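You operate a simulated robot arm through the tools that you are given. There is no shell and no other tool. Be economical: measure what you need, move in short steps, check, and stop when the job is done.

The job below is to be done with a simulated robot arm. You get a single attempt, and the scene is never put back.

TASK
Wind the two open lipsticks down and put their own caps back on.

Only the result counts: the job must be done as asked and must still hold three seconds after the hand-in. Knocking over, shifting, dropping, spilling or breaking anything else fails it. Lids that push on must go on centred and level and be pressed home; caps that screw on are set level and turned clockwise until they are tight.

THE ROBOT
A 6-joint arm with a two-finger parallel gripper, fixed in place. Base frame: the origin is at the foot of the arm, x ahead of it, y to its left, z up; the work surface is at about z = 0. Lengths are in m, angles in rad, forces in N, time in s.
With the tool pointing down near the work surface it reaches from about 0.16 to 0.42 m from the base axis. Its first joint turns from -1.152 to 1.152 rad. Payload 1.57 kg.
The tool frame sits at the grasp point between the pads (the TCP): z along the fingers, y along the line on which they close. The tips reach 0.03 m beyond it. The gripper opens to 0.08 m. The fingers are 0.017 m wide and 0.012 m thick; the gripper's body (0.04 by 0.082 m) begins 0.08 m behind the TCP.
Orientation is that of the tool frame in the base frame, as a unit quaternion [w, x, y, z]. With the fingers straight down and closing along the base's y, the tool's x points along the base's -x, its y along +y and its z along -z.

THE INTERFACE
- The arm moves only by the tool jog_arm. Its argument "moves" is a list of rows, each a list of 7 numbers: the shift along the base's x, y, z in mm, then the turn, a rotation vector about the base's x, y, z in rad, then the finger opening in mm, from 0 to 80. In form: [[x, y, z, wx, wy, wz, claw], ...]. A call has 1 to 12 rows; each row is the pose to reach, as a shift and turn from the pose commanded when the call began. A row lasts 0.2 s, in which the tool goes at most 0.05 m and 0.15 rad; a call with a longer step from one row to the next is refused whole, and so is a gripper value outside its range. A pose out of reach is approached as far as the arm can. The call stops where the force on the tool passes 40 N (or 10 N more than at its start, if that is more) or the arm is blocked; 0.2 s more then pass. Each finger travels about 0.153 m/s and halts on what it meets, pressing with about 29 N; the grip force reading is that of the motor and also rises with nothing between the fingers. The clock runs only during rows and for 0.2 s after the last one: add rows that repeat a pose to give the fingers time. It gives the time, the measured TCP pose, the force on the tool (base axes), the opening and the grip force at its end, in the units of the frame above (readings bear some noise), and new pictures: "pictures" is both (left out), scene, wrist or none.
- Cameras (640 x 400 px; columns grow to the right, rows downward): "scene" is fixed at [0.039, -0.3179, 0.4382]; the picture's right is [0.90, -0.43, 0.00], its down [-0.19, -0.41, -0.89] and it looks along [0.38, 0.81, -0.45] (base axes); focal length 314 px, centre (320, 200). "wrist" rides on the gripper at [-0.032, 0, -0.078] in the tool frame; the picture's right is [0.00, -1.00, 0.00], its down [0.97, 0.00, -0.24] and it looks along [0.24, 0.00, 0.97] (tool axes); focal length 218 px, centre (320, 200). There is no depth. A picture from a camera that has moved, and an enlarged one, comes with that camera's place and axes in the base frame and with its lens.
- zoom(camera, box): a new picture of the part [left, top, right, bottom] of that camera's present view, enlarged. It takes no simulated time.
- finish_job(): hands the job in; it is judged then, once.

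Work in short steps. Places have to be worked out from the pictures, the camera data and where the tool is seen: move nearer, look again, correct. Check each grasp and each placing, and mend what went wrong. You have 120 turns and 150 pictures in all, those below and enlarged ones among them. Open the gripper and draw the arm clear of the work before you hand the job in, unless the task says otherwise; then end with one line.

The tools are called after "Emit:" by a JSON object that holds its "name" and its "arguments". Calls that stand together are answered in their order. jog_arm: Moves the arm, as the interface text tells. Its arguments: {"type":"object","properties":{"moves":{"type":"array","items":{"type":"array","items":{"type":"number"}}},"pictures":{"type":"string","enum":["both","scene","wrist","none"]}},"required":["moves"]} The other tools are called the same way: zoom (camera, box) takes an enlarged picture of a part of a camera's view; finish_job () hands the job in.

At the start:

```text
clock: 0.0
tool_pos: [0.2204, 0.0641, 0.2452]
ee_rot: [-0.001, 0.0, 1.0, 0.0]
force: [0.8, 0.4, 0.3]
grip_width: 0.0801
grip_force: 0.1
```

scene: 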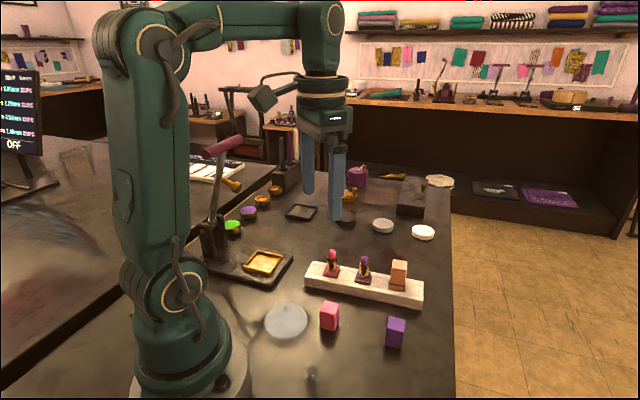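
wrist: 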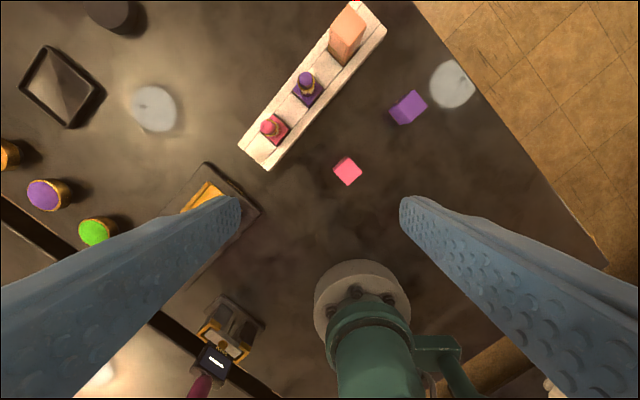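

I start with enlarged views of the lipsticks and caps.

Emit:
{"name": "zoom", "arguments": {"camera": "scene", "box": [290, 230, 450, 360]}}

Emit:
{"name": "zoom", "arguments": {"camera": "wrist", "box": [220, 0, 480, 200]}}

```text
3.08 times, centred on (370, 295) of scene
camera zoom: at [0.039, -0.3179, 0.4382], right [0.9, -0.43, 0.0], down [-0.19, -0.41, -0.89], along [0.38, 0.81, -0.45], focal length 965 px, centre (166, -92)
```

zoom: 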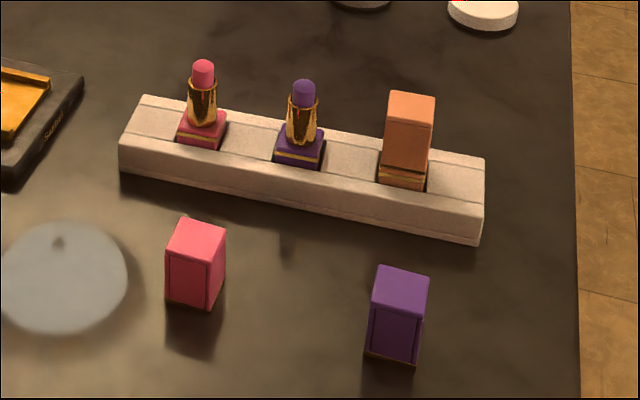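

```text
2.00 times, centred on (350, 100) of wrist
camera zoom: at [0.2515, 0.0646, 0.3237], right [0.0, -1.0, 0.0], down [-0.97, 0.0, 0.24], along [-0.24, 0.0, -0.97], focal length 436 px, centre (260, 400)
```

zoom: 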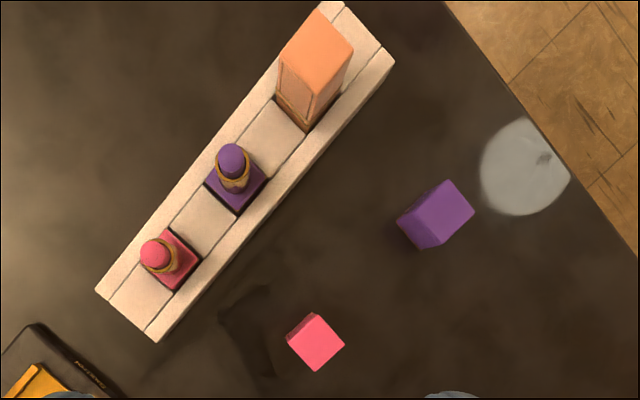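

Rack runs roughly along (0.75,-0.67); pink lipstick about (0.27,0.12), purple (0.316,0.08). I go closer, turning the tool to line up with the rack, for a better look.

Emit:
{"name": "jog_arm", "arguments": {"moves": [[14, 7, -15, 0, 0, -0.146, 80], [28, 14, -30, 0, 0, -0.29, 80], [42, 21, -45, 0, 0, -0.438, 80], [56, 29, -60, 0, 0, -0.584, 80], [70, 36, -75, 0, 0, -0.73, 80], [70, 36, -75, 0, 0, -0.73, 80]]}}

```text
clock: 1.4
tool_pos: [0.2916, 0.0997, 0.1675]
ee_rot: [0.001, 0.359, 0.933, -0.001]
force: [0.3, -0.2, 0.2]
grip_width: 0.0799
grip_force: 0.0
camera wrist: at [0.3149, 0.0792, 0.2473], right [-0.67, -0.74, 0.0], down [-0.72, 0.65, 0.24], along [-0.18, 0.16, -0.97], focal length 218 px, centre (320, 200)
```

scene: 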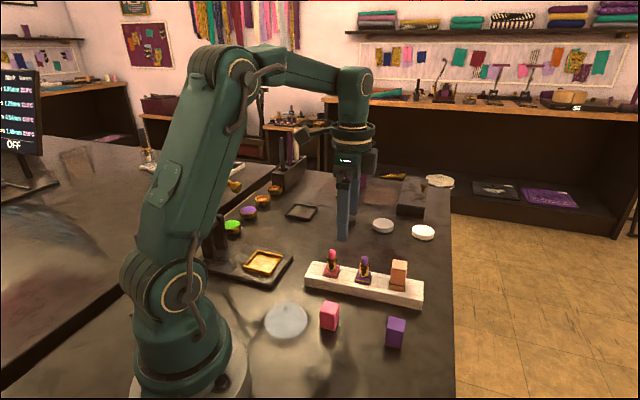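
wrist: 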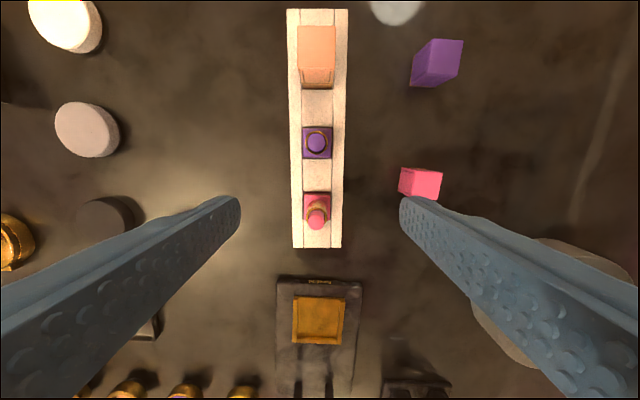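

Emit:
{"name": "zoom", "arguments": {"camera": "wrist", "box": [260, 10, 480, 260]}}

```text
1.60 times, centred on (370, 135) of wrist
camera zoom: at [0.3149, 0.0792, 0.2473], right [-0.67, -0.74, 0.0], down [-0.72, 0.65, 0.24], along [-0.18, 0.16, -0.97], focal length 349 px, centre (240, 304)
```

zoom: 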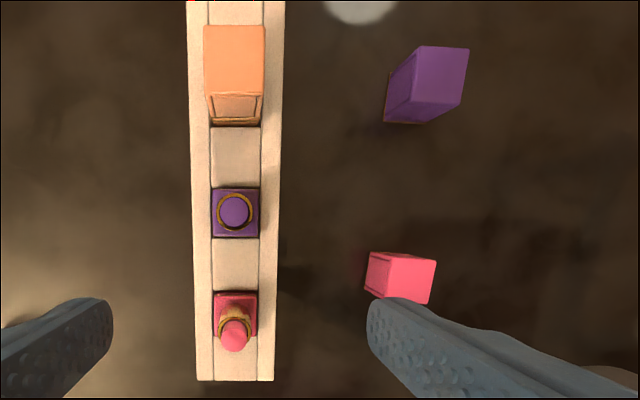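

Purple is at about (0.319,0.079), pink at (0.2725,0.122), with the sleeve roughly z 0.04–0.066 and the bullet top ~0.078. I descend over pink with partly closed fingers to check centring.

Emit:
{"name": "jog_arm", "arguments": {"moves": [[-10, 11, -20, 0, 0, 0, 60], [-19, 22, -45, 0, 0, 0, 50], [-19, 22, -45, 0, 0, 0, 50]]}}

Emit:
{"name": "zoom", "arguments": {"camera": "scene", "box": [290, 200, 390, 290]}}

```text
clock: 2.2
tool_pos: [0.2723, 0.1206, 0.1232]
ee_rot: [-0.001, 0.357, 0.934, 0.0]
force: [0.4, 0.8, -0.4]
grip_width: 0.0499
grip_force: 0.1
camera wrist: at [0.2952, 0.1005, 0.202], right [-0.67, -0.75, 0.0], down [-0.72, 0.65, 0.24], along [-0.18, 0.16, -0.97], focal length 218 px, centre (320, 200)
```

scene: 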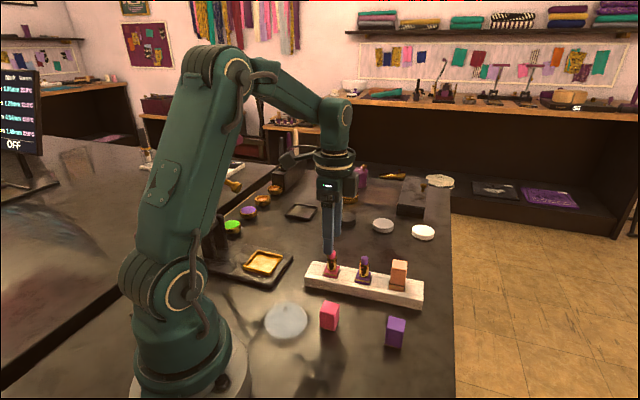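
wrist: 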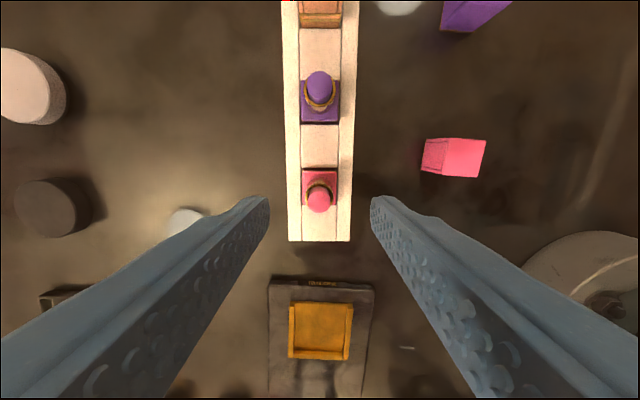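

```text
4.44 times, centred on (340, 245) of scene
camera zoom: at [0.039, -0.3179, 0.4382], right [0.9, -0.43, 0.0], down [-0.19, -0.41, -0.89], along [0.38, 0.81, -0.45], focal length 1394 px, centre (231, 0)
```

zoom: 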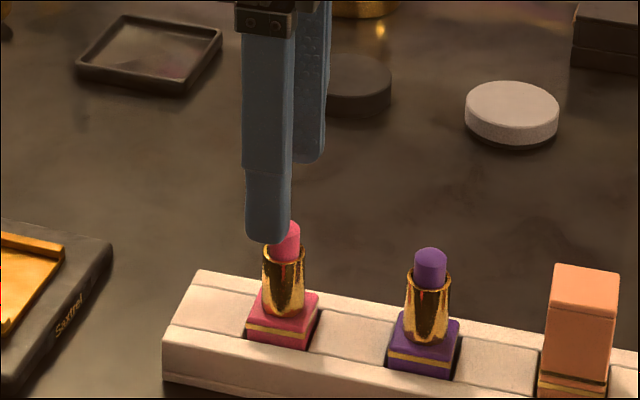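

Centring over pink looks right (within 1 mm). I descend until the tips sit just above the base, then close on the gold sleeve.

Emit:
{"name": "jog_arm", "arguments": {"moves": [[0.3, 0.3, -25, 0, 0, 0, 50], [0.3, 0.3, -49, 0, 0, 0, 50], [0.3, 0.3, -49, 0, 0, 0, 50]]}}

Emit:
{"name": "zoom", "arguments": {"camera": "scene", "box": [290, 220, 370, 290]}}

```text
clock: 3.0
tool_pos: [0.2703, 0.1195, 0.0765]
ee_rot: [0.0, 0.357, 0.934, 0.0]
force: [-0.1, -0.9, -0.2]
grip_width: 0.0501
grip_force: 0.0
camera wrist: at [0.2937, 0.0988, 0.1556], right [-0.67, -0.75, 0.0], down [-0.72, 0.65, 0.24], along [-0.18, 0.16, -0.97], focal length 218 px, centre (320, 200)
```

scene: 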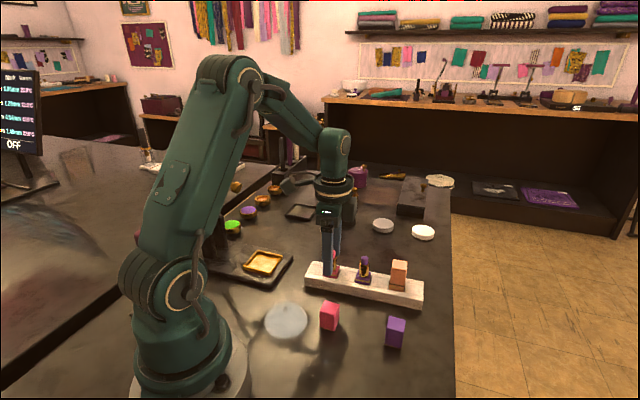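
wrist: 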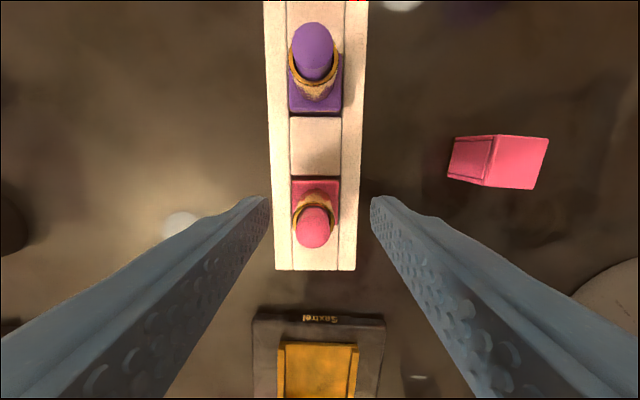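

```text
5.71 times, centred on (330, 255) of scene
camera zoom: at [0.039, -0.3179, 0.4382], right [0.9, -0.43, 0.0], down [-0.19, -0.41, -0.89], along [0.38, 0.81, -0.45], focal length 1792 px, centre (263, -114)
```

zoom: 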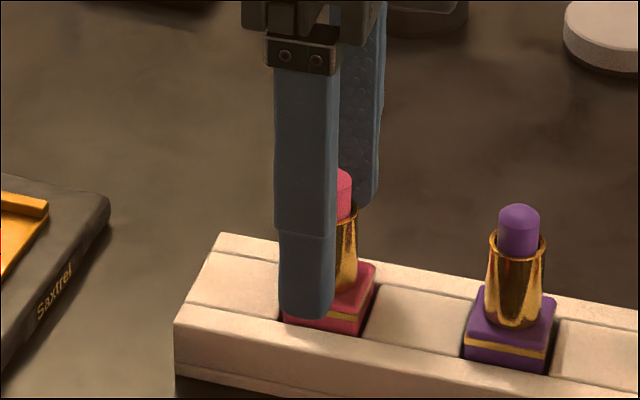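

The tool sits ~2.5 mm to one side of the lipstick axis (tool −y); I correct that, lower 2 mm and close on the sleeve.

Emit:
{"name": "jog_arm", "arguments": {"moves": [[1.8, 1.8, 0, 0, 0, 0, 50], [1.8, 1.8, -2, 0, 0, 0, 35], [1.8, 1.8, -2, 0, 0, 0, 35]], "pictures": "wrist"}}

```text
clock: 3.8
tool_pos: [0.2731, 0.1235, 0.074]
ee_rot: [0.0, 0.357, 0.934, 0.0]
force: [0.3, 0.3, -0.3]
grip_width: 0.0351
grip_force: 0.0
camera wrist: at [0.2957, 0.1018, 0.1537], right [-0.67, -0.75, 0.0], down [-0.72, 0.65, 0.24], along [-0.18, 0.16, -0.97], focal length 218 px, centre (320, 200)
```

wrist: 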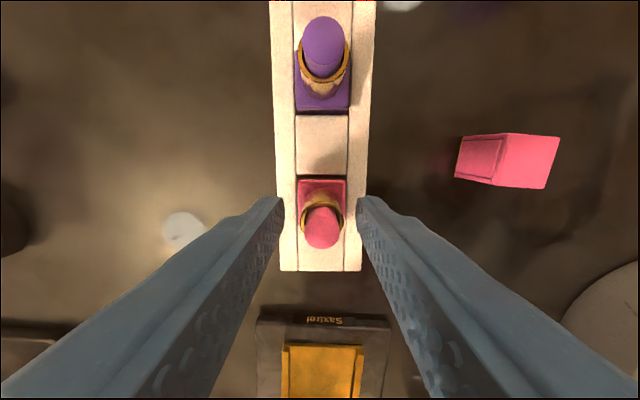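

Centred now; closing on the sleeve.

Emit:
{"name": "jog_arm", "arguments": {"moves": [[-0.5, -0.5, 0, 0, 0, 0, 28], [-0.5, -0.5, 0, 0, 0, 0, 22], [-0.5, -0.5, 0, 0, 0, 0, 12], [-0.5, -0.5, 0, 0, 0, 0, 12]]}}

Emit:
{"name": "zoom", "arguments": {"camera": "scene", "box": [290, 220, 370, 290]}}

```text
clock: 4.8
tool_pos: [0.2721, 0.1237, 0.0745]
ee_rot: [0.001, 0.357, 0.934, 0.0]
force: [-0.6, -0.2, -0.4]
grip_width: 0.0164
grip_force: 29.3
camera wrist: at [0.2954, 0.1022, 0.1537], right [-0.67, -0.75, 0.0], down [-0.72, 0.65, 0.24], along [-0.18, 0.16, -0.97], focal length 218 px, centre (320, 200)
```

scene: 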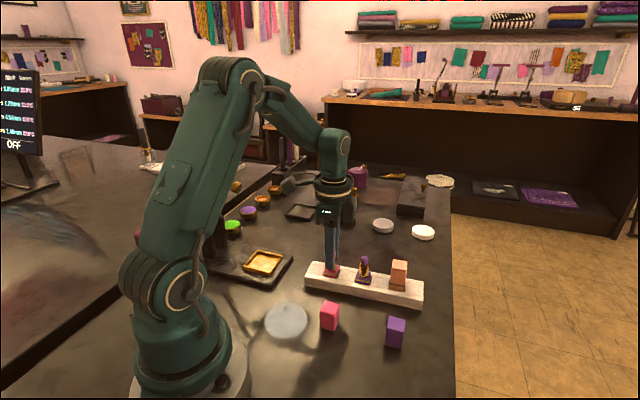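
wrist: 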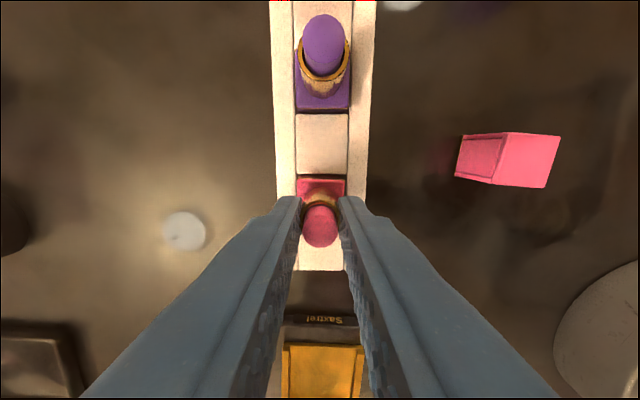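

```text
5.71 times, centred on (330, 255) of scene
camera zoom: at [0.039, -0.3179, 0.4382], right [0.9, -0.43, 0.0], down [-0.19, -0.41, -0.89], along [0.38, 0.81, -0.45], focal length 1792 px, centre (263, -114)
```

zoom: 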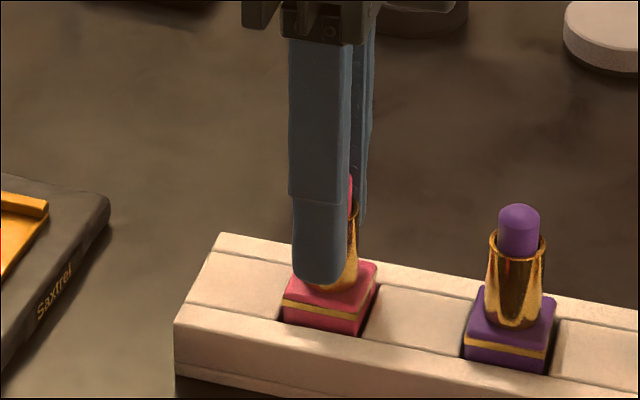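

Gripped firmly (16 mm sleeve). Test turn counter-clockwise 0.6 rad to see whether the bullet moves.

Emit:
{"name": "jog_arm", "arguments": {"moves": [[0, 0, 0, 0, 0, 0.1, 12], [0, 0, 0, 0, 0, 0.2, 12], [0, 0, 0, 0, 0, 0.3, 12], [0, 0, 0, 0, 0, 0.4, 12], [0, 0, 0, 0, 0, 0.5, 12], [0, 0, 0, 0, 0, 0.6, 12]]}}

Emit:
{"name": "zoom", "arguments": {"camera": "scene", "box": [290, 220, 370, 290]}}

```text
clock: 6.2
tool_pos: [0.2732, 0.1236, 0.0742]
ee_rot: [0.0, 0.065, 0.998, -0.002]
force: [-5.9, -8.6, 14.0]
grip_width: 0.0171
grip_force: 29.2
camera wrist: at [0.3037, 0.1203, 0.1528], right [-0.13, -0.99, 0.0], down [-0.96, 0.12, 0.24], along [-0.24, 0.03, -0.97], focal length 218 px, centre (320, 200)
```

scene: 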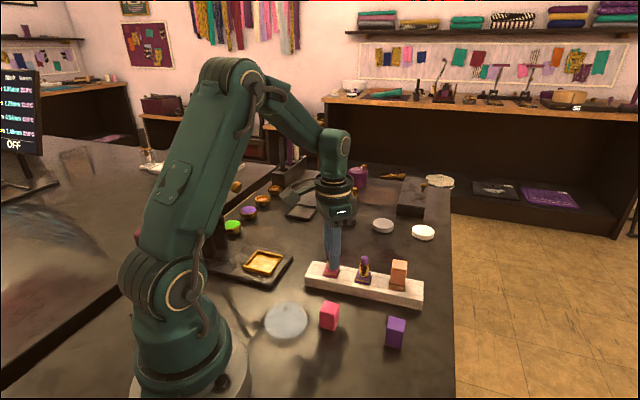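
wrist: 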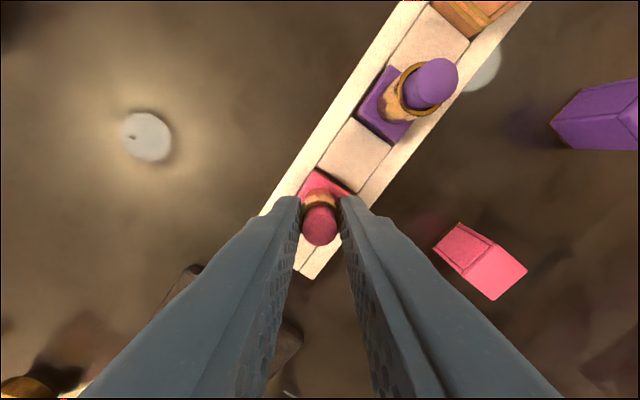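

```text
5.71 times, centred on (330, 255) of scene
camera zoom: at [0.0389, -0.3179, 0.4382], right [0.9, -0.43, 0.0], down [-0.19, -0.41, -0.89], along [0.38, 0.81, -0.45], focal length 1792 px, centre (263, -114)
```

zoom: 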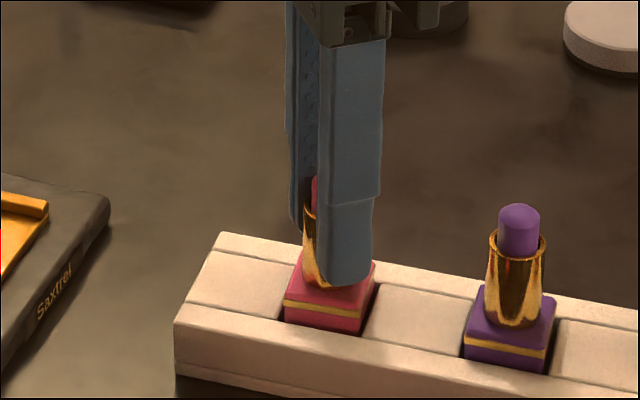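

Emit:
{"name": "zoom", "arguments": {"camera": "wrist", "box": [280, 160, 360, 260]}}

Emit:
{"name": "zoom", "arguments": {"camera": "scene", "box": [315, 235, 350, 280]}}

```text
4.00 times, centred on (320, 210) of wrist
camera zoom: at [0.3037, 0.1203, 0.1528], right [-0.13, -0.99, 0.0], down [-0.96, 0.12, 0.24], along [-0.24, 0.03, -0.97], focal length 873 px, centre (320, 160)
```

zoom: 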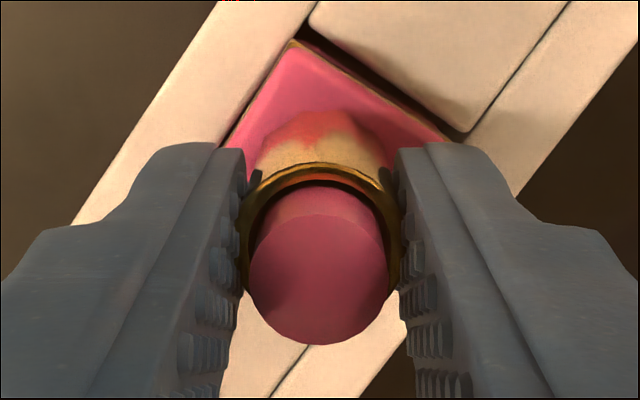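

```text
8.89 times, centred on (332, 258) of scene
camera zoom: at [0.0389, -0.3179, 0.4382], right [0.9, -0.43, 0.0], down [-0.19, -0.41, -0.89], along [0.38, 0.81, -0.45], focal length 2788 px, centre (209, -311)
```

zoom: 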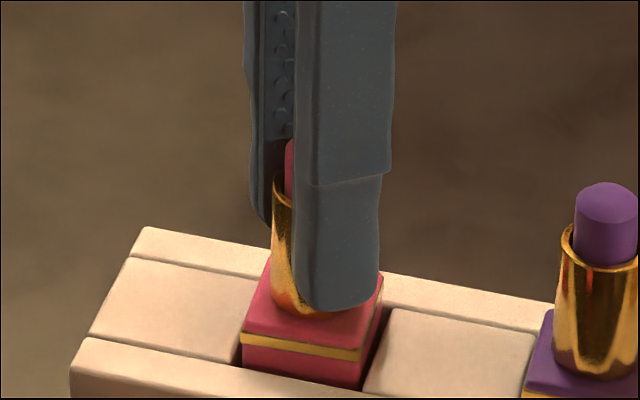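

Not yet clear; a small up-force appeared. I turn 0.6 rad further, raising 1 mm to relieve tip contact, and compare the bullet height.

Emit:
{"name": "jog_arm", "arguments": {"moves": [[0, 0, 0, 0, 0, 0.1, 12], [0, 0, 0, 0, 0, 0.2, 12], [0, 0, 0, 0, 0, 0.3, 12], [0, 0, 0, 0, 0, 0.4, 12], [0, 0, 0, 0, 0, 0.5, 12], [0, 0, 0, 0, 0, 0.6, 12]], "pictures": "none"}}

Emit:
{"name": "zoom", "arguments": {"camera": "wrist", "box": [280, 160, 360, 260]}}

Emit:
{"name": "zoom", "arguments": {"camera": "scene", "box": [315, 235, 350, 280]}}

```text
clock: 7.6
tool_pos: [0.2736, 0.1242, 0.074]
ee_rot: [0.0, -0.234, 0.972, 0.0]
force: [-2.2, -2.4, 0.1]
grip_width: 0.0171
grip_force: 29.1
```

```text
4.00 times, centred on (320, 210) of wrist
camera zoom: at [0.3011, 0.1391, 0.1527], right [0.46, -0.89, 0.0], down [-0.86, -0.44, 0.24], along [-0.21, -0.11, -0.97], focal length 873 px, centre (320, 160)
```

zoom: 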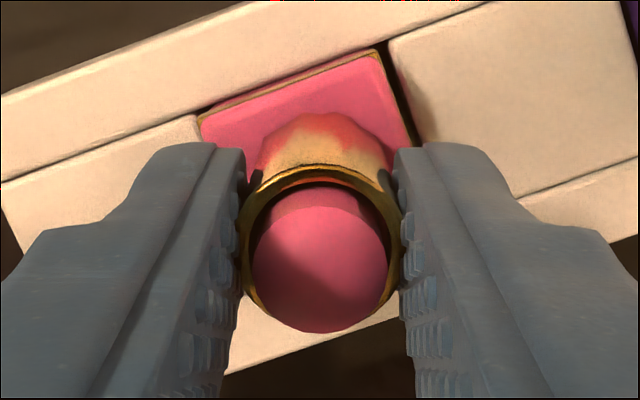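

```text
8.89 times, centred on (332, 258) of scene
camera zoom: at [0.039, -0.3179, 0.4382], right [0.9, -0.43, 0.0], down [-0.19, -0.41, -0.89], along [0.38, 0.81, -0.45], focal length 2788 px, centre (209, -311)
```

zoom: 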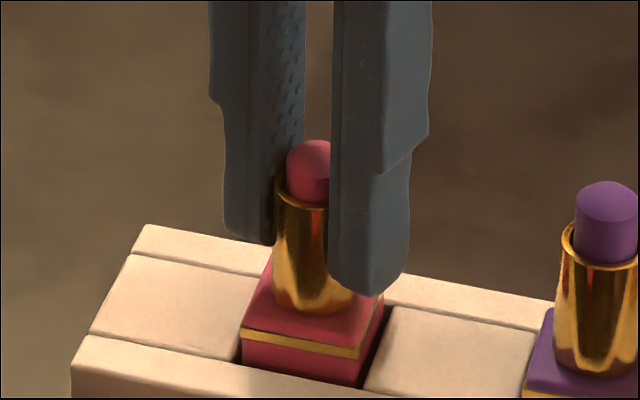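

The bullet is clearly sinking (about 2.5 mm over the last 0.6 rad), so counter-clockwise is right. Continue 1.2 rad.

Emit:
{"name": "jog_arm", "arguments": {"moves": [[0, 0, 0, 0, 0, 0.12, 12], [0, 0, 0, 0, 0, 0.24, 12], [0, 0, 0, 0, 0, 0.36, 12], [0, 0, 0, 0, 0, 0.48, 12], [0, 0, 0, 0, 0, 0.6, 12], [0, 0, 0, 0, 0, 0.72, 12], [0, 0, 0, 0, 0, 0.84, 12], [0, 0, 0, 0, 0, 0.96, 12], [0, 0, 0, 0, 0, 1.08, 12], [0, 0, 0, 0, 0, 1.2, 12]], "pictures": "none"}}

Emit:
{"name": "zoom", "arguments": {"camera": "wrist", "box": [280, 160, 360, 260]}}

Emit:
{"name": "zoom", "arguments": {"camera": "scene", "box": [315, 235, 350, 280]}}

```text
clock: 9.8
tool_pos: [0.2729, 0.1237, 0.0738]
ee_rot: [0.0, 0.742, -0.67, 0.0]
force: [-7.7, -3.3, 15.2]
grip_width: 0.0172
grip_force: 29.1
```

```text
4.00 times, centred on (320, 210) of wrist
camera zoom: at [0.2694, 0.1554, 0.1525], right [0.99, 0.1, 0.0], down [0.1, -0.97, 0.24], along [0.02, -0.24, -0.97], focal length 873 px, centre (320, 160)
```

zoom: 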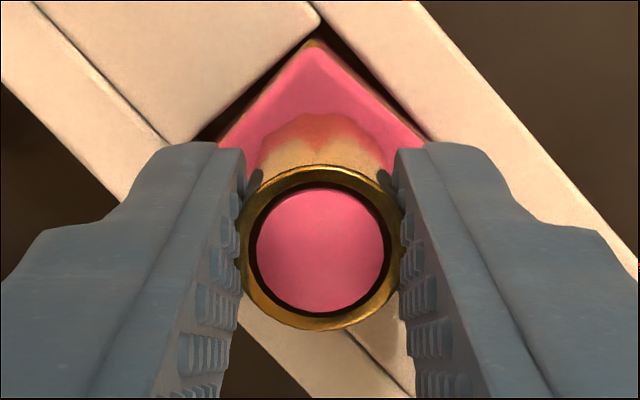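

```text
8.89 times, centred on (332, 258) of scene
camera zoom: at [0.0389, -0.3179, 0.4382], right [0.9, -0.43, 0.0], down [-0.19, -0.41, -0.89], along [0.38, 0.81, -0.45], focal length 2788 px, centre (209, -311)
```

zoom: 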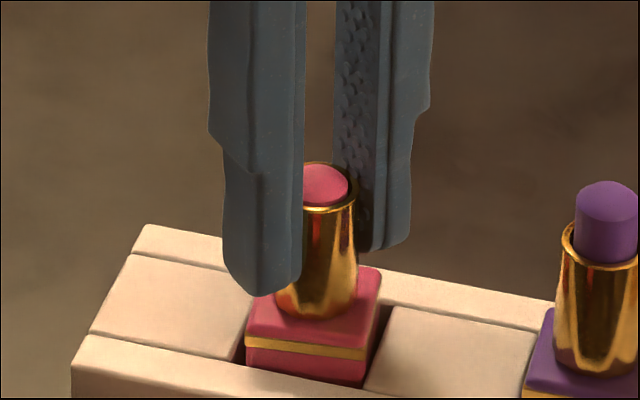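

Working nicely; the bullet is almost flush. Continue 1.0 rad.

Emit:
{"name": "jog_arm", "arguments": {"moves": [[0, 0, 0, 0, 0, 0.12, 12], [0, 0, 0, 0, 0, 0.24, 12], [0, 0, 0, 0, 0, 0.36, 12], [0, 0, 0, 0, 0, 0.48, 12], [0, 0, 0, 0, 0, 0.6, 12], [0, 0, 0, 0, 0, 0.72, 12], [0, 0, 0, 0, 0, 0.84, 12], [0, 0, 0, 0, 0, 0.96, 12], [0, 0, 0, 0, 0, 1.08, 12]], "pictures": "none"}}

Emit:
{"name": "zoom", "arguments": {"camera": "wrist", "box": [280, 160, 360, 260]}}

Emit:
{"name": "zoom", "arguments": {"camera": "scene", "box": [315, 235, 350, 280]}}

```text
clock: 11.8
tool_pos: [0.2729, 0.1242, 0.0734]
ee_rot: [0.0, 0.981, -0.193, 0.0]
force: [0.9, -5.3, 5.5]
grip_width: 0.0167
grip_force: 29.0
```

```text
4.00 times, centred on (320, 210) of wrist
camera zoom: at [0.2425, 0.1368, 0.1524], right [0.38, 0.93, 0.0], down [0.9, -0.37, 0.24], along [0.22, -0.09, -0.97], focal length 873 px, centre (320, 160)
```

zoom: 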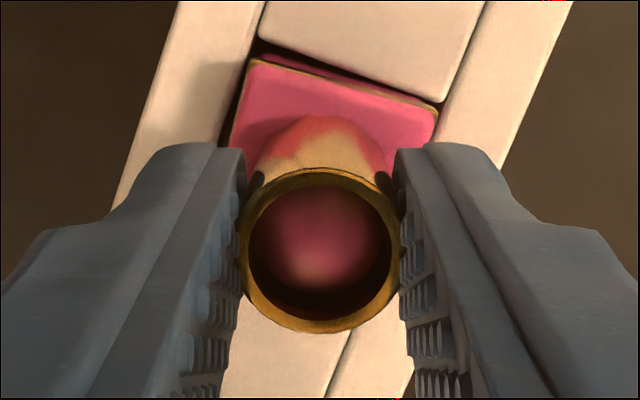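

```text
8.89 times, centred on (332, 258) of scene
camera zoom: at [0.039, -0.3179, 0.4382], right [0.9, -0.43, 0.0], down [-0.19, -0.41, -0.89], along [0.38, 0.81, -0.45], focal length 2788 px, centre (209, -311)
```

zoom: 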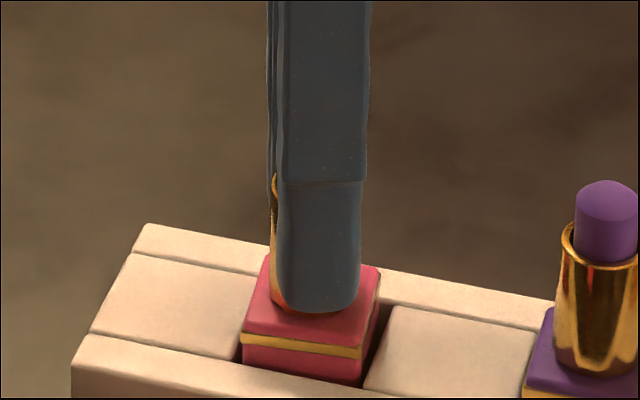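

The bullet is below the rim. I go on a bit to bring it to the lower stop, watching the base.

Emit:
{"name": "jog_arm", "arguments": {"moves": [[0, 0, 0, 0, 0, 0.12, 12], [0, 0, 0, 0, 0, 0.24, 12], [0, 0, 0, 0, 0, 0.36, 12], [0, 0, 0, 0, 0, 0.48, 12], [0, 0, 0, 0, 0, 0.6, 12]], "pictures": "none"}}

Emit:
{"name": "zoom", "arguments": {"camera": "wrist", "box": [280, 160, 360, 260]}}

```text
clock: 13.0
tool_pos: [0.2729, 0.1254, 0.0735]
ee_rot: [0.0, 0.994, 0.106, -0.001]
force: [-1.6, -1.1, -3.2]
grip_width: 0.017
grip_force: 29.2
```

```text
4.00 times, centred on (320, 210) of wrist
camera zoom: at [0.242, 0.1186, 0.1523], right [-0.21, 0.98, 0.0], down [0.95, 0.2, 0.24], along [0.23, 0.05, -0.97], focal length 873 px, centre (320, 160)
```

zoom: 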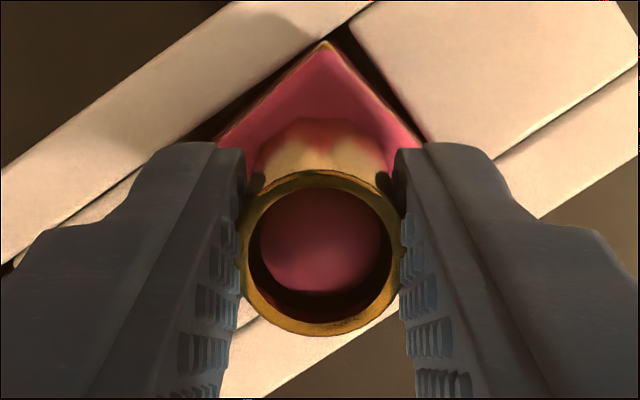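

Emit:
{"name": "jog_arm", "arguments": {"moves": [[0, 0, 0, 0, 0, 0.12, 12], [0, 0, 0, 0, 0, 0.24, 12], [0, 0, 0, 0, 0, 0.36, 12], [0, 0, 0, 0, 0, 0.48, 12], [0, 0, 0, 0, 0, 0.6, 12]], "pictures": "none"}}

Emit:
{"name": "zoom", "arguments": {"camera": "wrist", "box": [280, 160, 360, 260]}}

Emit:
{"name": "zoom", "arguments": {"camera": "scene", "box": [315, 235, 350, 280]}}

```text
clock: 14.1
tool_pos: [0.2312, 0.1629, 0.069]
ee_rot: [0.02, 0.94, 0.341, 0.007]
force: [3.6, -13.4, 1.3]
grip_width: 0.0166
grip_force: 28.9
out of reach, approached as far as the arm can: row 3, 4, 5
stopped in row 5: the force on the tool passed its limit (the readings are from after the stop); the commanded pose is now the measured one
```

```text
4.00 times, centred on (320, 210) of wrist
camera zoom: at [0.2041, 0.1453, 0.1478], right [-0.64, 0.77, -0.04], down [0.74, 0.63, 0.24], along [0.21, 0.12, -0.97], focal length 873 px, centre (320, 160)
```

zoom: 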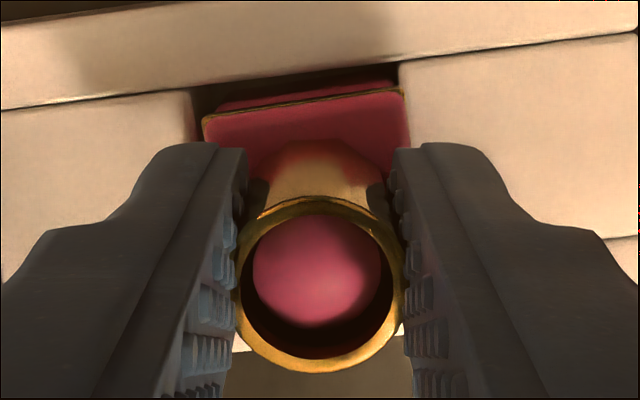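

```text
8.89 times, centred on (332, 258) of scene
camera zoom: at [0.039, -0.3179, 0.4382], right [0.9, -0.43, 0.0], down [-0.19, -0.41, -0.89], along [0.38, 0.81, -0.45], focal length 2788 px, centre (209, -311)
```

zoom: 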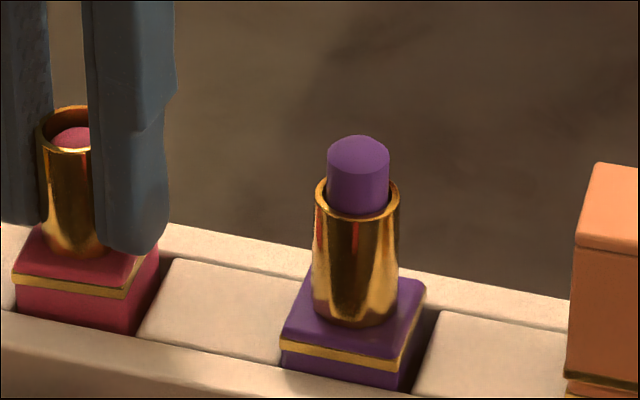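

The wrist hit its turn limit and the arm slid about 55 mm, dragging the rack with it. I look at the whole scene before restoring it.

Emit:
{"name": "jog_arm", "arguments": {"moves": [[0, 0, 0, 0, 0, 0, 12]]}}

Emit:
{"name": "zoom", "arguments": {"camera": "scene", "box": [200, 200, 440, 350]}}

```text
clock: 14.5
tool_pos: [0.2317, 0.1628, 0.0685]
ee_rot: [0.019, 0.94, 0.341, 0.008]
force: [7.0, -17.1, -1.6]
grip_width: 0.0163
grip_force: 28.9
camera wrist: at [0.2043, 0.1459, 0.1477], right [-0.64, 0.77, -0.04], down [0.74, 0.63, 0.24], along [0.21, 0.12, -0.97], focal length 218 px, centre (320, 200)
```

scene: 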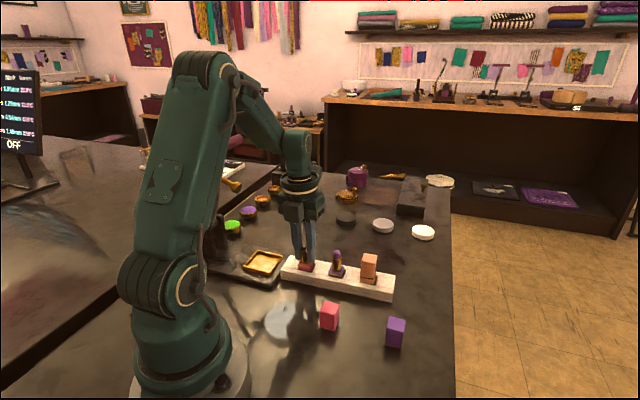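
wrist: 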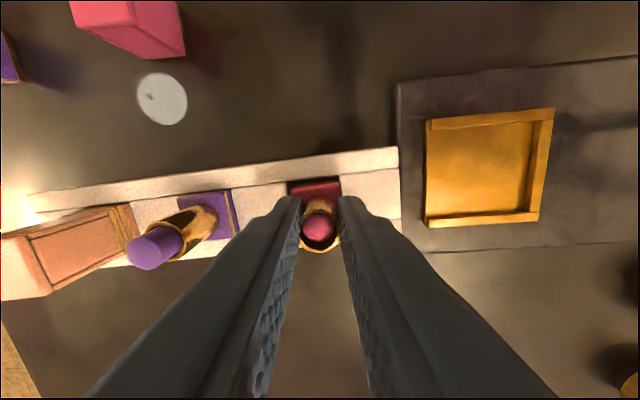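

```text
2.67 times, centred on (320, 275) of scene
camera zoom: at [0.039, -0.3179, 0.4382], right [0.9, -0.43, 0.0], down [-0.19, -0.41, -0.89], along [0.38, 0.81, -0.45], focal length 836 px, centre (320, 0)
```

zoom: 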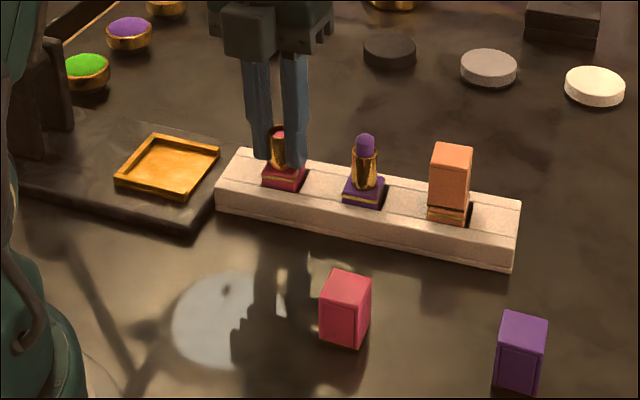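

The rack slid along its axis until it met the press plate. I will release pink, rise level, then grip the rack itself between lipsticks and carry it back to its starting place.

Emit:
{"name": "jog_arm", "arguments": {"moves": [[0, 0, 0, 0, 0, 0, 40], [0, 0, 0, 0, 0, 0, 40], [0, 0, 30, 0, 0, 0, 40], [10, -10, 70, 0.033, 0.027, 0, 60], [10, -10, 90, 0.033, 0.027, 0, 60], [10, -10, 90, 0.033, 0.027, 0, 60]]}}

```text
clock: 15.9
tool_pos: [0.2179, 0.1761, 0.1581]
ee_rot: [0.0, 0.94, 0.34, 0.003]
force: [0.2, -0.3, 0.3]
grip_width: 0.06
grip_force: 0.0
out of reach, approached as far as the arm can: row 4, 5, 6
camera wrist: at [0.1929, 0.1556, 0.2354], right [-0.64, 0.77, 0.0], down [0.75, 0.62, 0.25], along [0.19, 0.16, -0.97], focal length 218 px, centre (320, 200)
```

scene: 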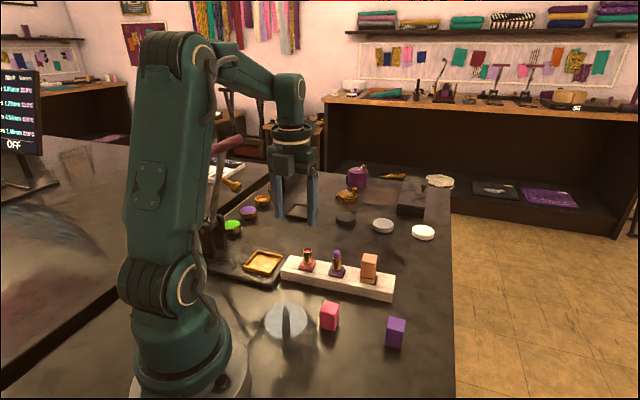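
wrist: 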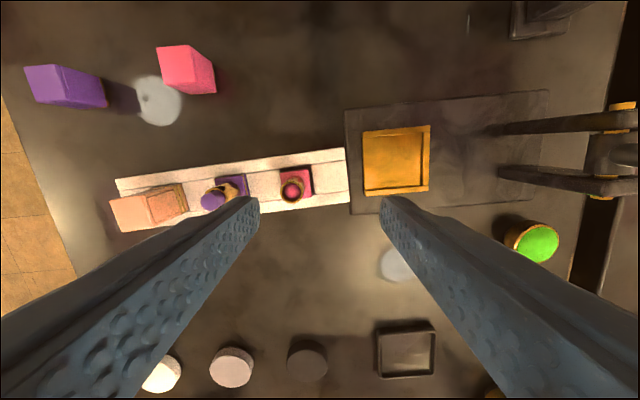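

Rotate back toward the original wrist angle (about −4.57 rad total), at height.

Emit:
{"name": "jog_arm", "arguments": {"moves": [[0, 0, 0, 0, 0, -0.15, 60], [0, 0, 0, 0, 0, -0.3, 60], [0, 0, 0, 0, 0, -0.45, 60], [0, 0, 0, 0, 0, -0.6, 60], [0, 0, 0, 0, 0, -0.75, 60], [0, 0, 0, 0, 0, -0.9, 60], [0, 0, 0, 0, 0, -1.05, 60], [0, 0, 0, 0, 0, -1.2, 60], [0, 0, 0, 0, 0, -1.35, 60], [0, 0, 0, 0, 0, -1.5, 60], [0, 0, 0, 0, 0, -1.65, 60], [0, 0, 0, 0, 0, -1.8, 60]], "pictures": "none"}}

Emit:
{"name": "jog_arm", "arguments": {"moves": [[0, 0, 0, 0, 0, -0.15, 60], [0, 0, 0, 0, 0, -0.3, 60], [0, 0, 0, 0, 0, -0.45, 60], [0, 0, 0, 0, 0, -0.6, 60], [0, 0, 0, 0, 0, -0.75, 60], [0, 0, 0, 0, 0, -0.9, 60], [0, 0, 0, 0, 0, -1.05, 60], [0, 0, 0, 0, 0, -1.2, 60], [0, 0, 0, 0, 0, -1.35, 60], [0, 0, 0, 0, 0, -1.5, 60], [0, 0, 0, 0, 0, -1.65, 60], [0, 0, 0, 0, 0, -1.8, 60]], "pictures": "none"}}

Emit:
{"name": "jog_arm", "arguments": {"moves": [[0, 0, 0, 0, 0, -0.15, 70], [0, 0, 0, 0, 0, -0.3, 70], [0, 0, 0, 0, 0, -0.45, 70], [0, 0, 0, 0, 0, -0.6, 70], [0, 0, 0, 0, 0, -0.75, 80], [0, 0, 0, 0, 0, -0.9, 80], [0, 0, 0, 0, 0, -0.972, 80], [0, 0, 0, 0, 0, -0.972, 80]]}}

```text
clock: 18.5
tool_pos: [0.2168, 0.1765, 0.159]
ee_rot: [-0.001, 0.851, -0.525, 0.003]
force: [-0.2, 0.2, 0.0]
grip_width: 0.0601
grip_force: 0.0
```

```text
clock: 21.1
tool_pos: [0.2169, 0.1762, 0.1591]
ee_rot: [-0.003, -0.118, 0.993, -0.002]
force: [0.2, -1.0, 0.6]
grip_width: 0.06
grip_force: 0.1
```

```text
clock: 22.9
tool_pos: [0.2175, 0.1754, 0.1576]
ee_rot: [-0.004, 0.358, 0.934, -0.001]
force: [-0.1, 0.8, 0.7]
grip_width: 0.0801
grip_force: 0.1
camera wrist: at [0.2412, 0.1551, 0.2363], right [-0.67, -0.74, 0.0], down [-0.72, 0.65, 0.25], along [-0.18, 0.16, -0.97], focal length 218 px, centre (320, 200)
```

scene: 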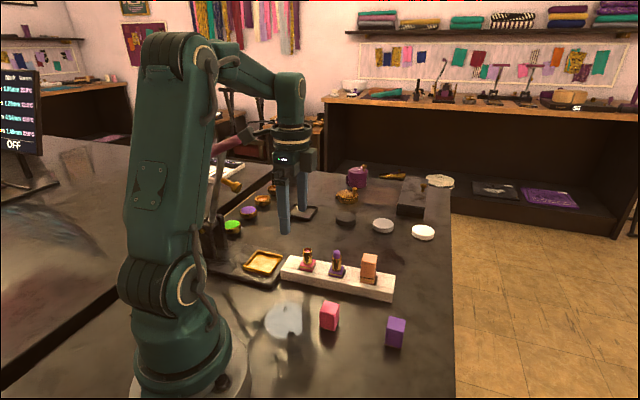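
wrist: 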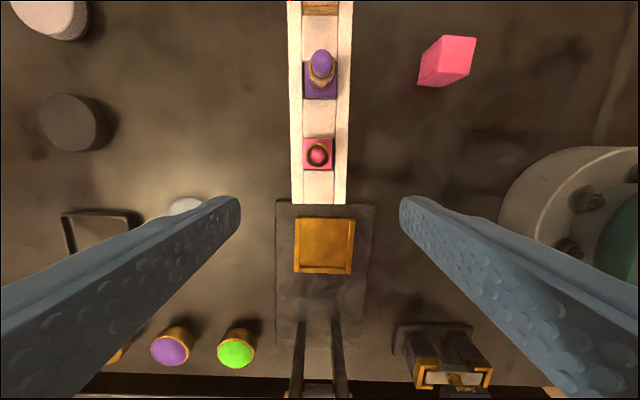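

Rack and tool are parallel. I move over the rack's gap between pink and purple, about (0.257,0.141), and check.

Emit:
{"name": "jog_arm", "arguments": {"moves": [[20, -17, 0, 0, 0, 0, 80], [39.5, -35, -20, 0, 0, 0, 80], [39.5, -35, -50, 0, 0, 0, 80], [39.5, -35, -50, 0, 0, 0, 80]]}}

Emit:
{"name": "zoom", "arguments": {"camera": "scene", "box": [290, 230, 450, 360]}}

```text
clock: 23.9
tool_pos: [0.2606, 0.1407, 0.1087]
ee_rot: [-0.003, 0.359, 0.933, -0.001]
force: [-0.4, 0.8, -0.2]
grip_width: 0.0802
grip_force: 0.1
camera wrist: at [0.2836, 0.1196, 0.1874], right [-0.67, -0.74, 0.0], down [-0.72, 0.65, 0.25], along [-0.18, 0.16, -0.97], focal length 218 px, centre (320, 200)
```

scene: 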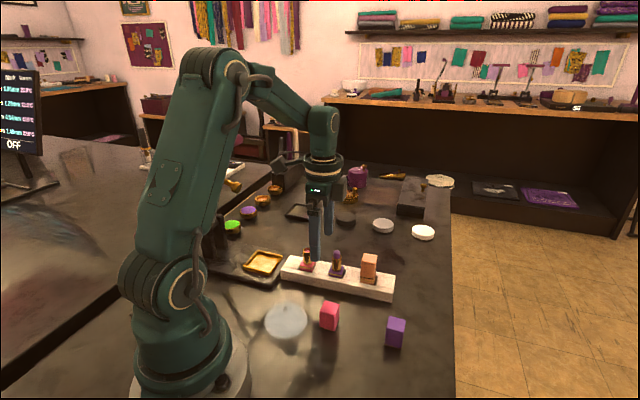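
wrist: 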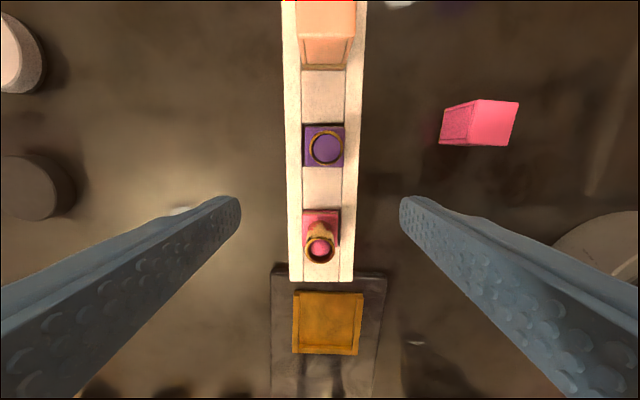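

```text
3.08 times, centred on (370, 295) of scene
camera zoom: at [0.039, -0.3179, 0.4382], right [0.9, -0.43, 0.0], down [-0.19, -0.41, -0.89], along [0.38, 0.81, -0.45], focal length 965 px, centre (166, -92)
```

zoom: 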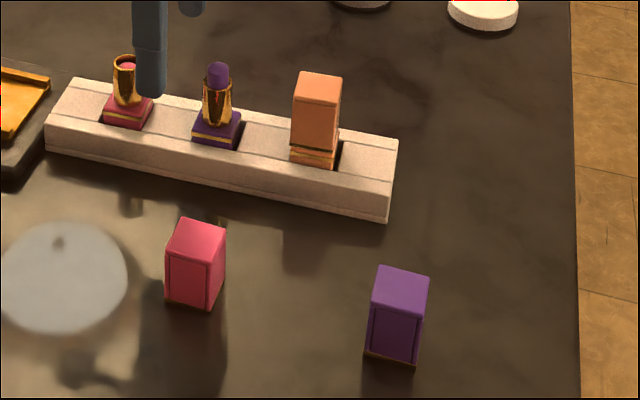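

Well positioned over the gap. Descend with open fingers straddling the rack, correcting 1.5 mm sideways.

Emit:
{"name": "jog_arm", "arguments": {"moves": [[-1, -1, -25, 0, 0, 0, 80], [-1, -1, -50, 0, 0, 0, 80], [-1, -1, -67, 0, 0, 0, 80], [-1, -1, -67, 0, 0, 0, 80]]}}

Emit:
{"name": "zoom", "arguments": {"camera": "scene", "box": [270, 220, 390, 310]}}

```text
clock: 24.9
tool_pos: [0.2566, 0.1417, 0.0426]
ee_rot: [-0.003, 0.358, 0.934, 0.0]
force: [0.5, -0.2, 0.1]
grip_width: 0.08
grip_force: 0.0
camera wrist: at [0.2798, 0.1201, 0.1215], right [-0.67, -0.74, 0.0], down [-0.72, 0.65, 0.25], along [-0.18, 0.16, -0.97], focal length 218 px, centre (320, 200)
```

scene: 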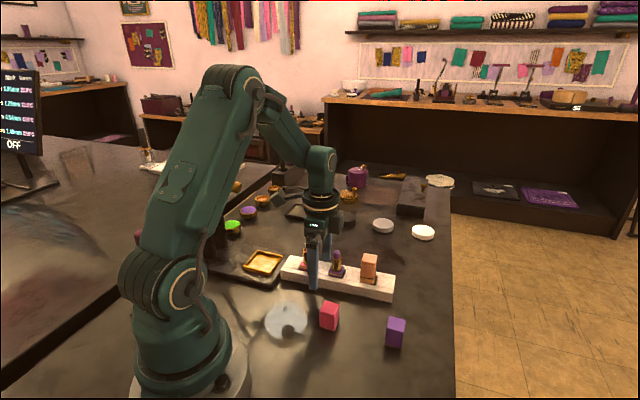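
wrist: 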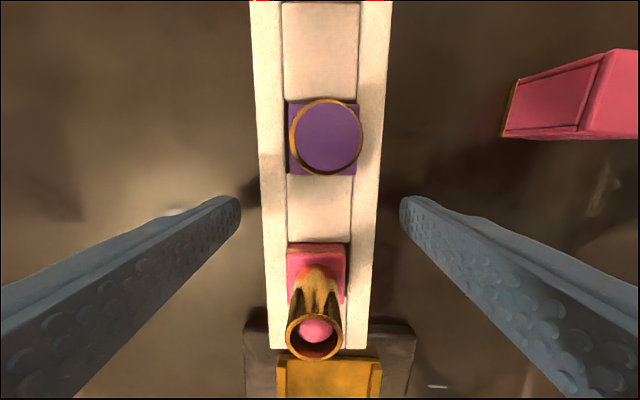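

```text
4.44 times, centred on (330, 265) of scene
camera zoom: at [0.039, -0.3179, 0.4382], right [0.9, -0.43, 0.0], down [-0.19, -0.41, -0.89], along [0.38, 0.81, -0.45], focal length 1394 px, centre (276, -89)
```

zoom: 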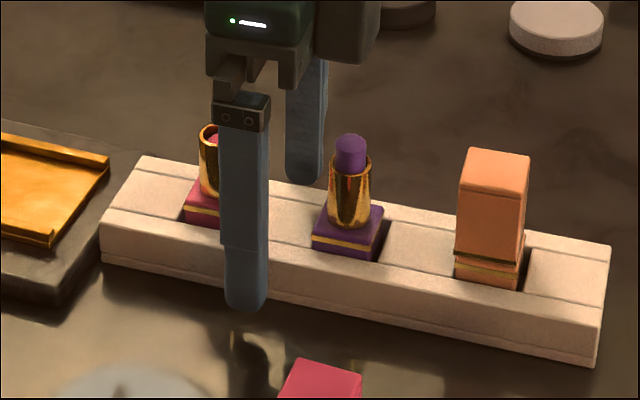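

Lower 3 mm more and close on the rack's sides.

Emit:
{"name": "jog_arm", "arguments": {"moves": [[0, 0, -3, 0, 0, 0, 65], [0, 0, -3, 0, 0, 0, 57], [0, 0, -3, 0, 0, 0, 52], [0, 0, -3, 0, 0, 0, 45], [0, 0, -3, 0, 0, 0, 45]], "pictures": "wrist"}}

```text
clock: 26.1
tool_pos: [0.2559, 0.1415, 0.0399]
ee_rot: [-0.002, 0.358, 0.934, -0.001]
force: [1.0, 0.5, -0.5]
grip_width: 0.0538
grip_force: 28.4
camera wrist: at [0.2797, 0.1204, 0.1174], right [-0.67, -0.74, 0.0], down [-0.72, 0.65, 0.25], along [-0.18, 0.16, -0.97], focal length 218 px, centre (320, 200)
```

wrist: 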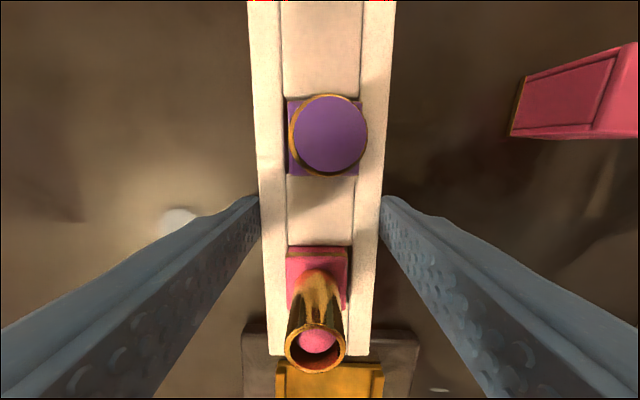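

Rack gripped (53.8 mm). Comparing scene views, it moved by about (−39,+40) mm; slide it back in small steps.

Emit:
{"name": "jog_arm", "arguments": {"moves": [[5, -5, 0.5, 0, 0, 0, 45], [11, -11, 0.5, 0, 0, 0, 45], [18, -17.5, 0.5, 0, 0, 0, 45], [25, -24.5, 0.5, 0, 0, 0, 45], [32, -31.5, 0.5, 0, 0, 0, 45], [37, -36, 0.5, 0, 0, 0, 45], [39, -38, 0.5, 0, 0, 0, 45], [39, -38, 0.5, 0, 0, 0, 45]]}}

Emit:
{"name": "zoom", "arguments": {"camera": "scene", "box": [290, 230, 450, 360]}}

```text
clock: 27.9
tool_pos: [0.293, 0.102, 0.0386]
ee_rot: [-0.003, 0.359, 0.933, 0.0]
force: [-0.1, 0.6, -0.5]
grip_width: 0.0537
grip_force: 28.9
camera wrist: at [0.3175, 0.0813, 0.1174], right [-0.67, -0.74, 0.0], down [-0.72, 0.65, 0.25], along [-0.19, 0.16, -0.97], focal length 218 px, centre (320, 200)
```

scene: 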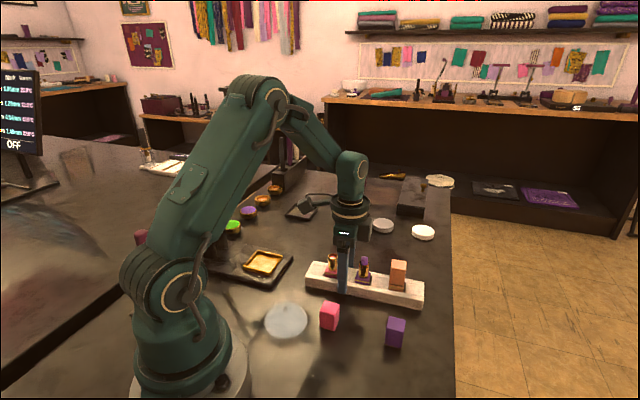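
wrist: 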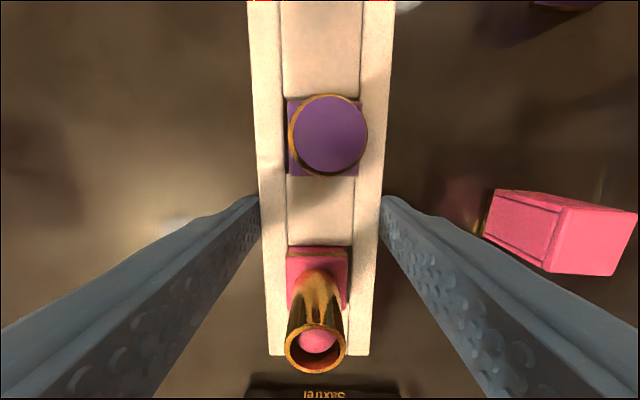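

```text
3.08 times, centred on (370, 295) of scene
camera zoom: at [0.039, -0.3179, 0.4382], right [0.9, -0.43, 0.0], down [-0.19, -0.41, -0.89], along [0.38, 0.81, -0.45], focal length 965 px, centre (166, -92)
```

zoom: 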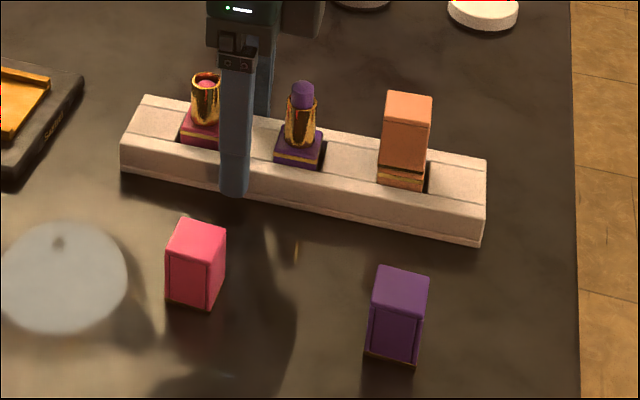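

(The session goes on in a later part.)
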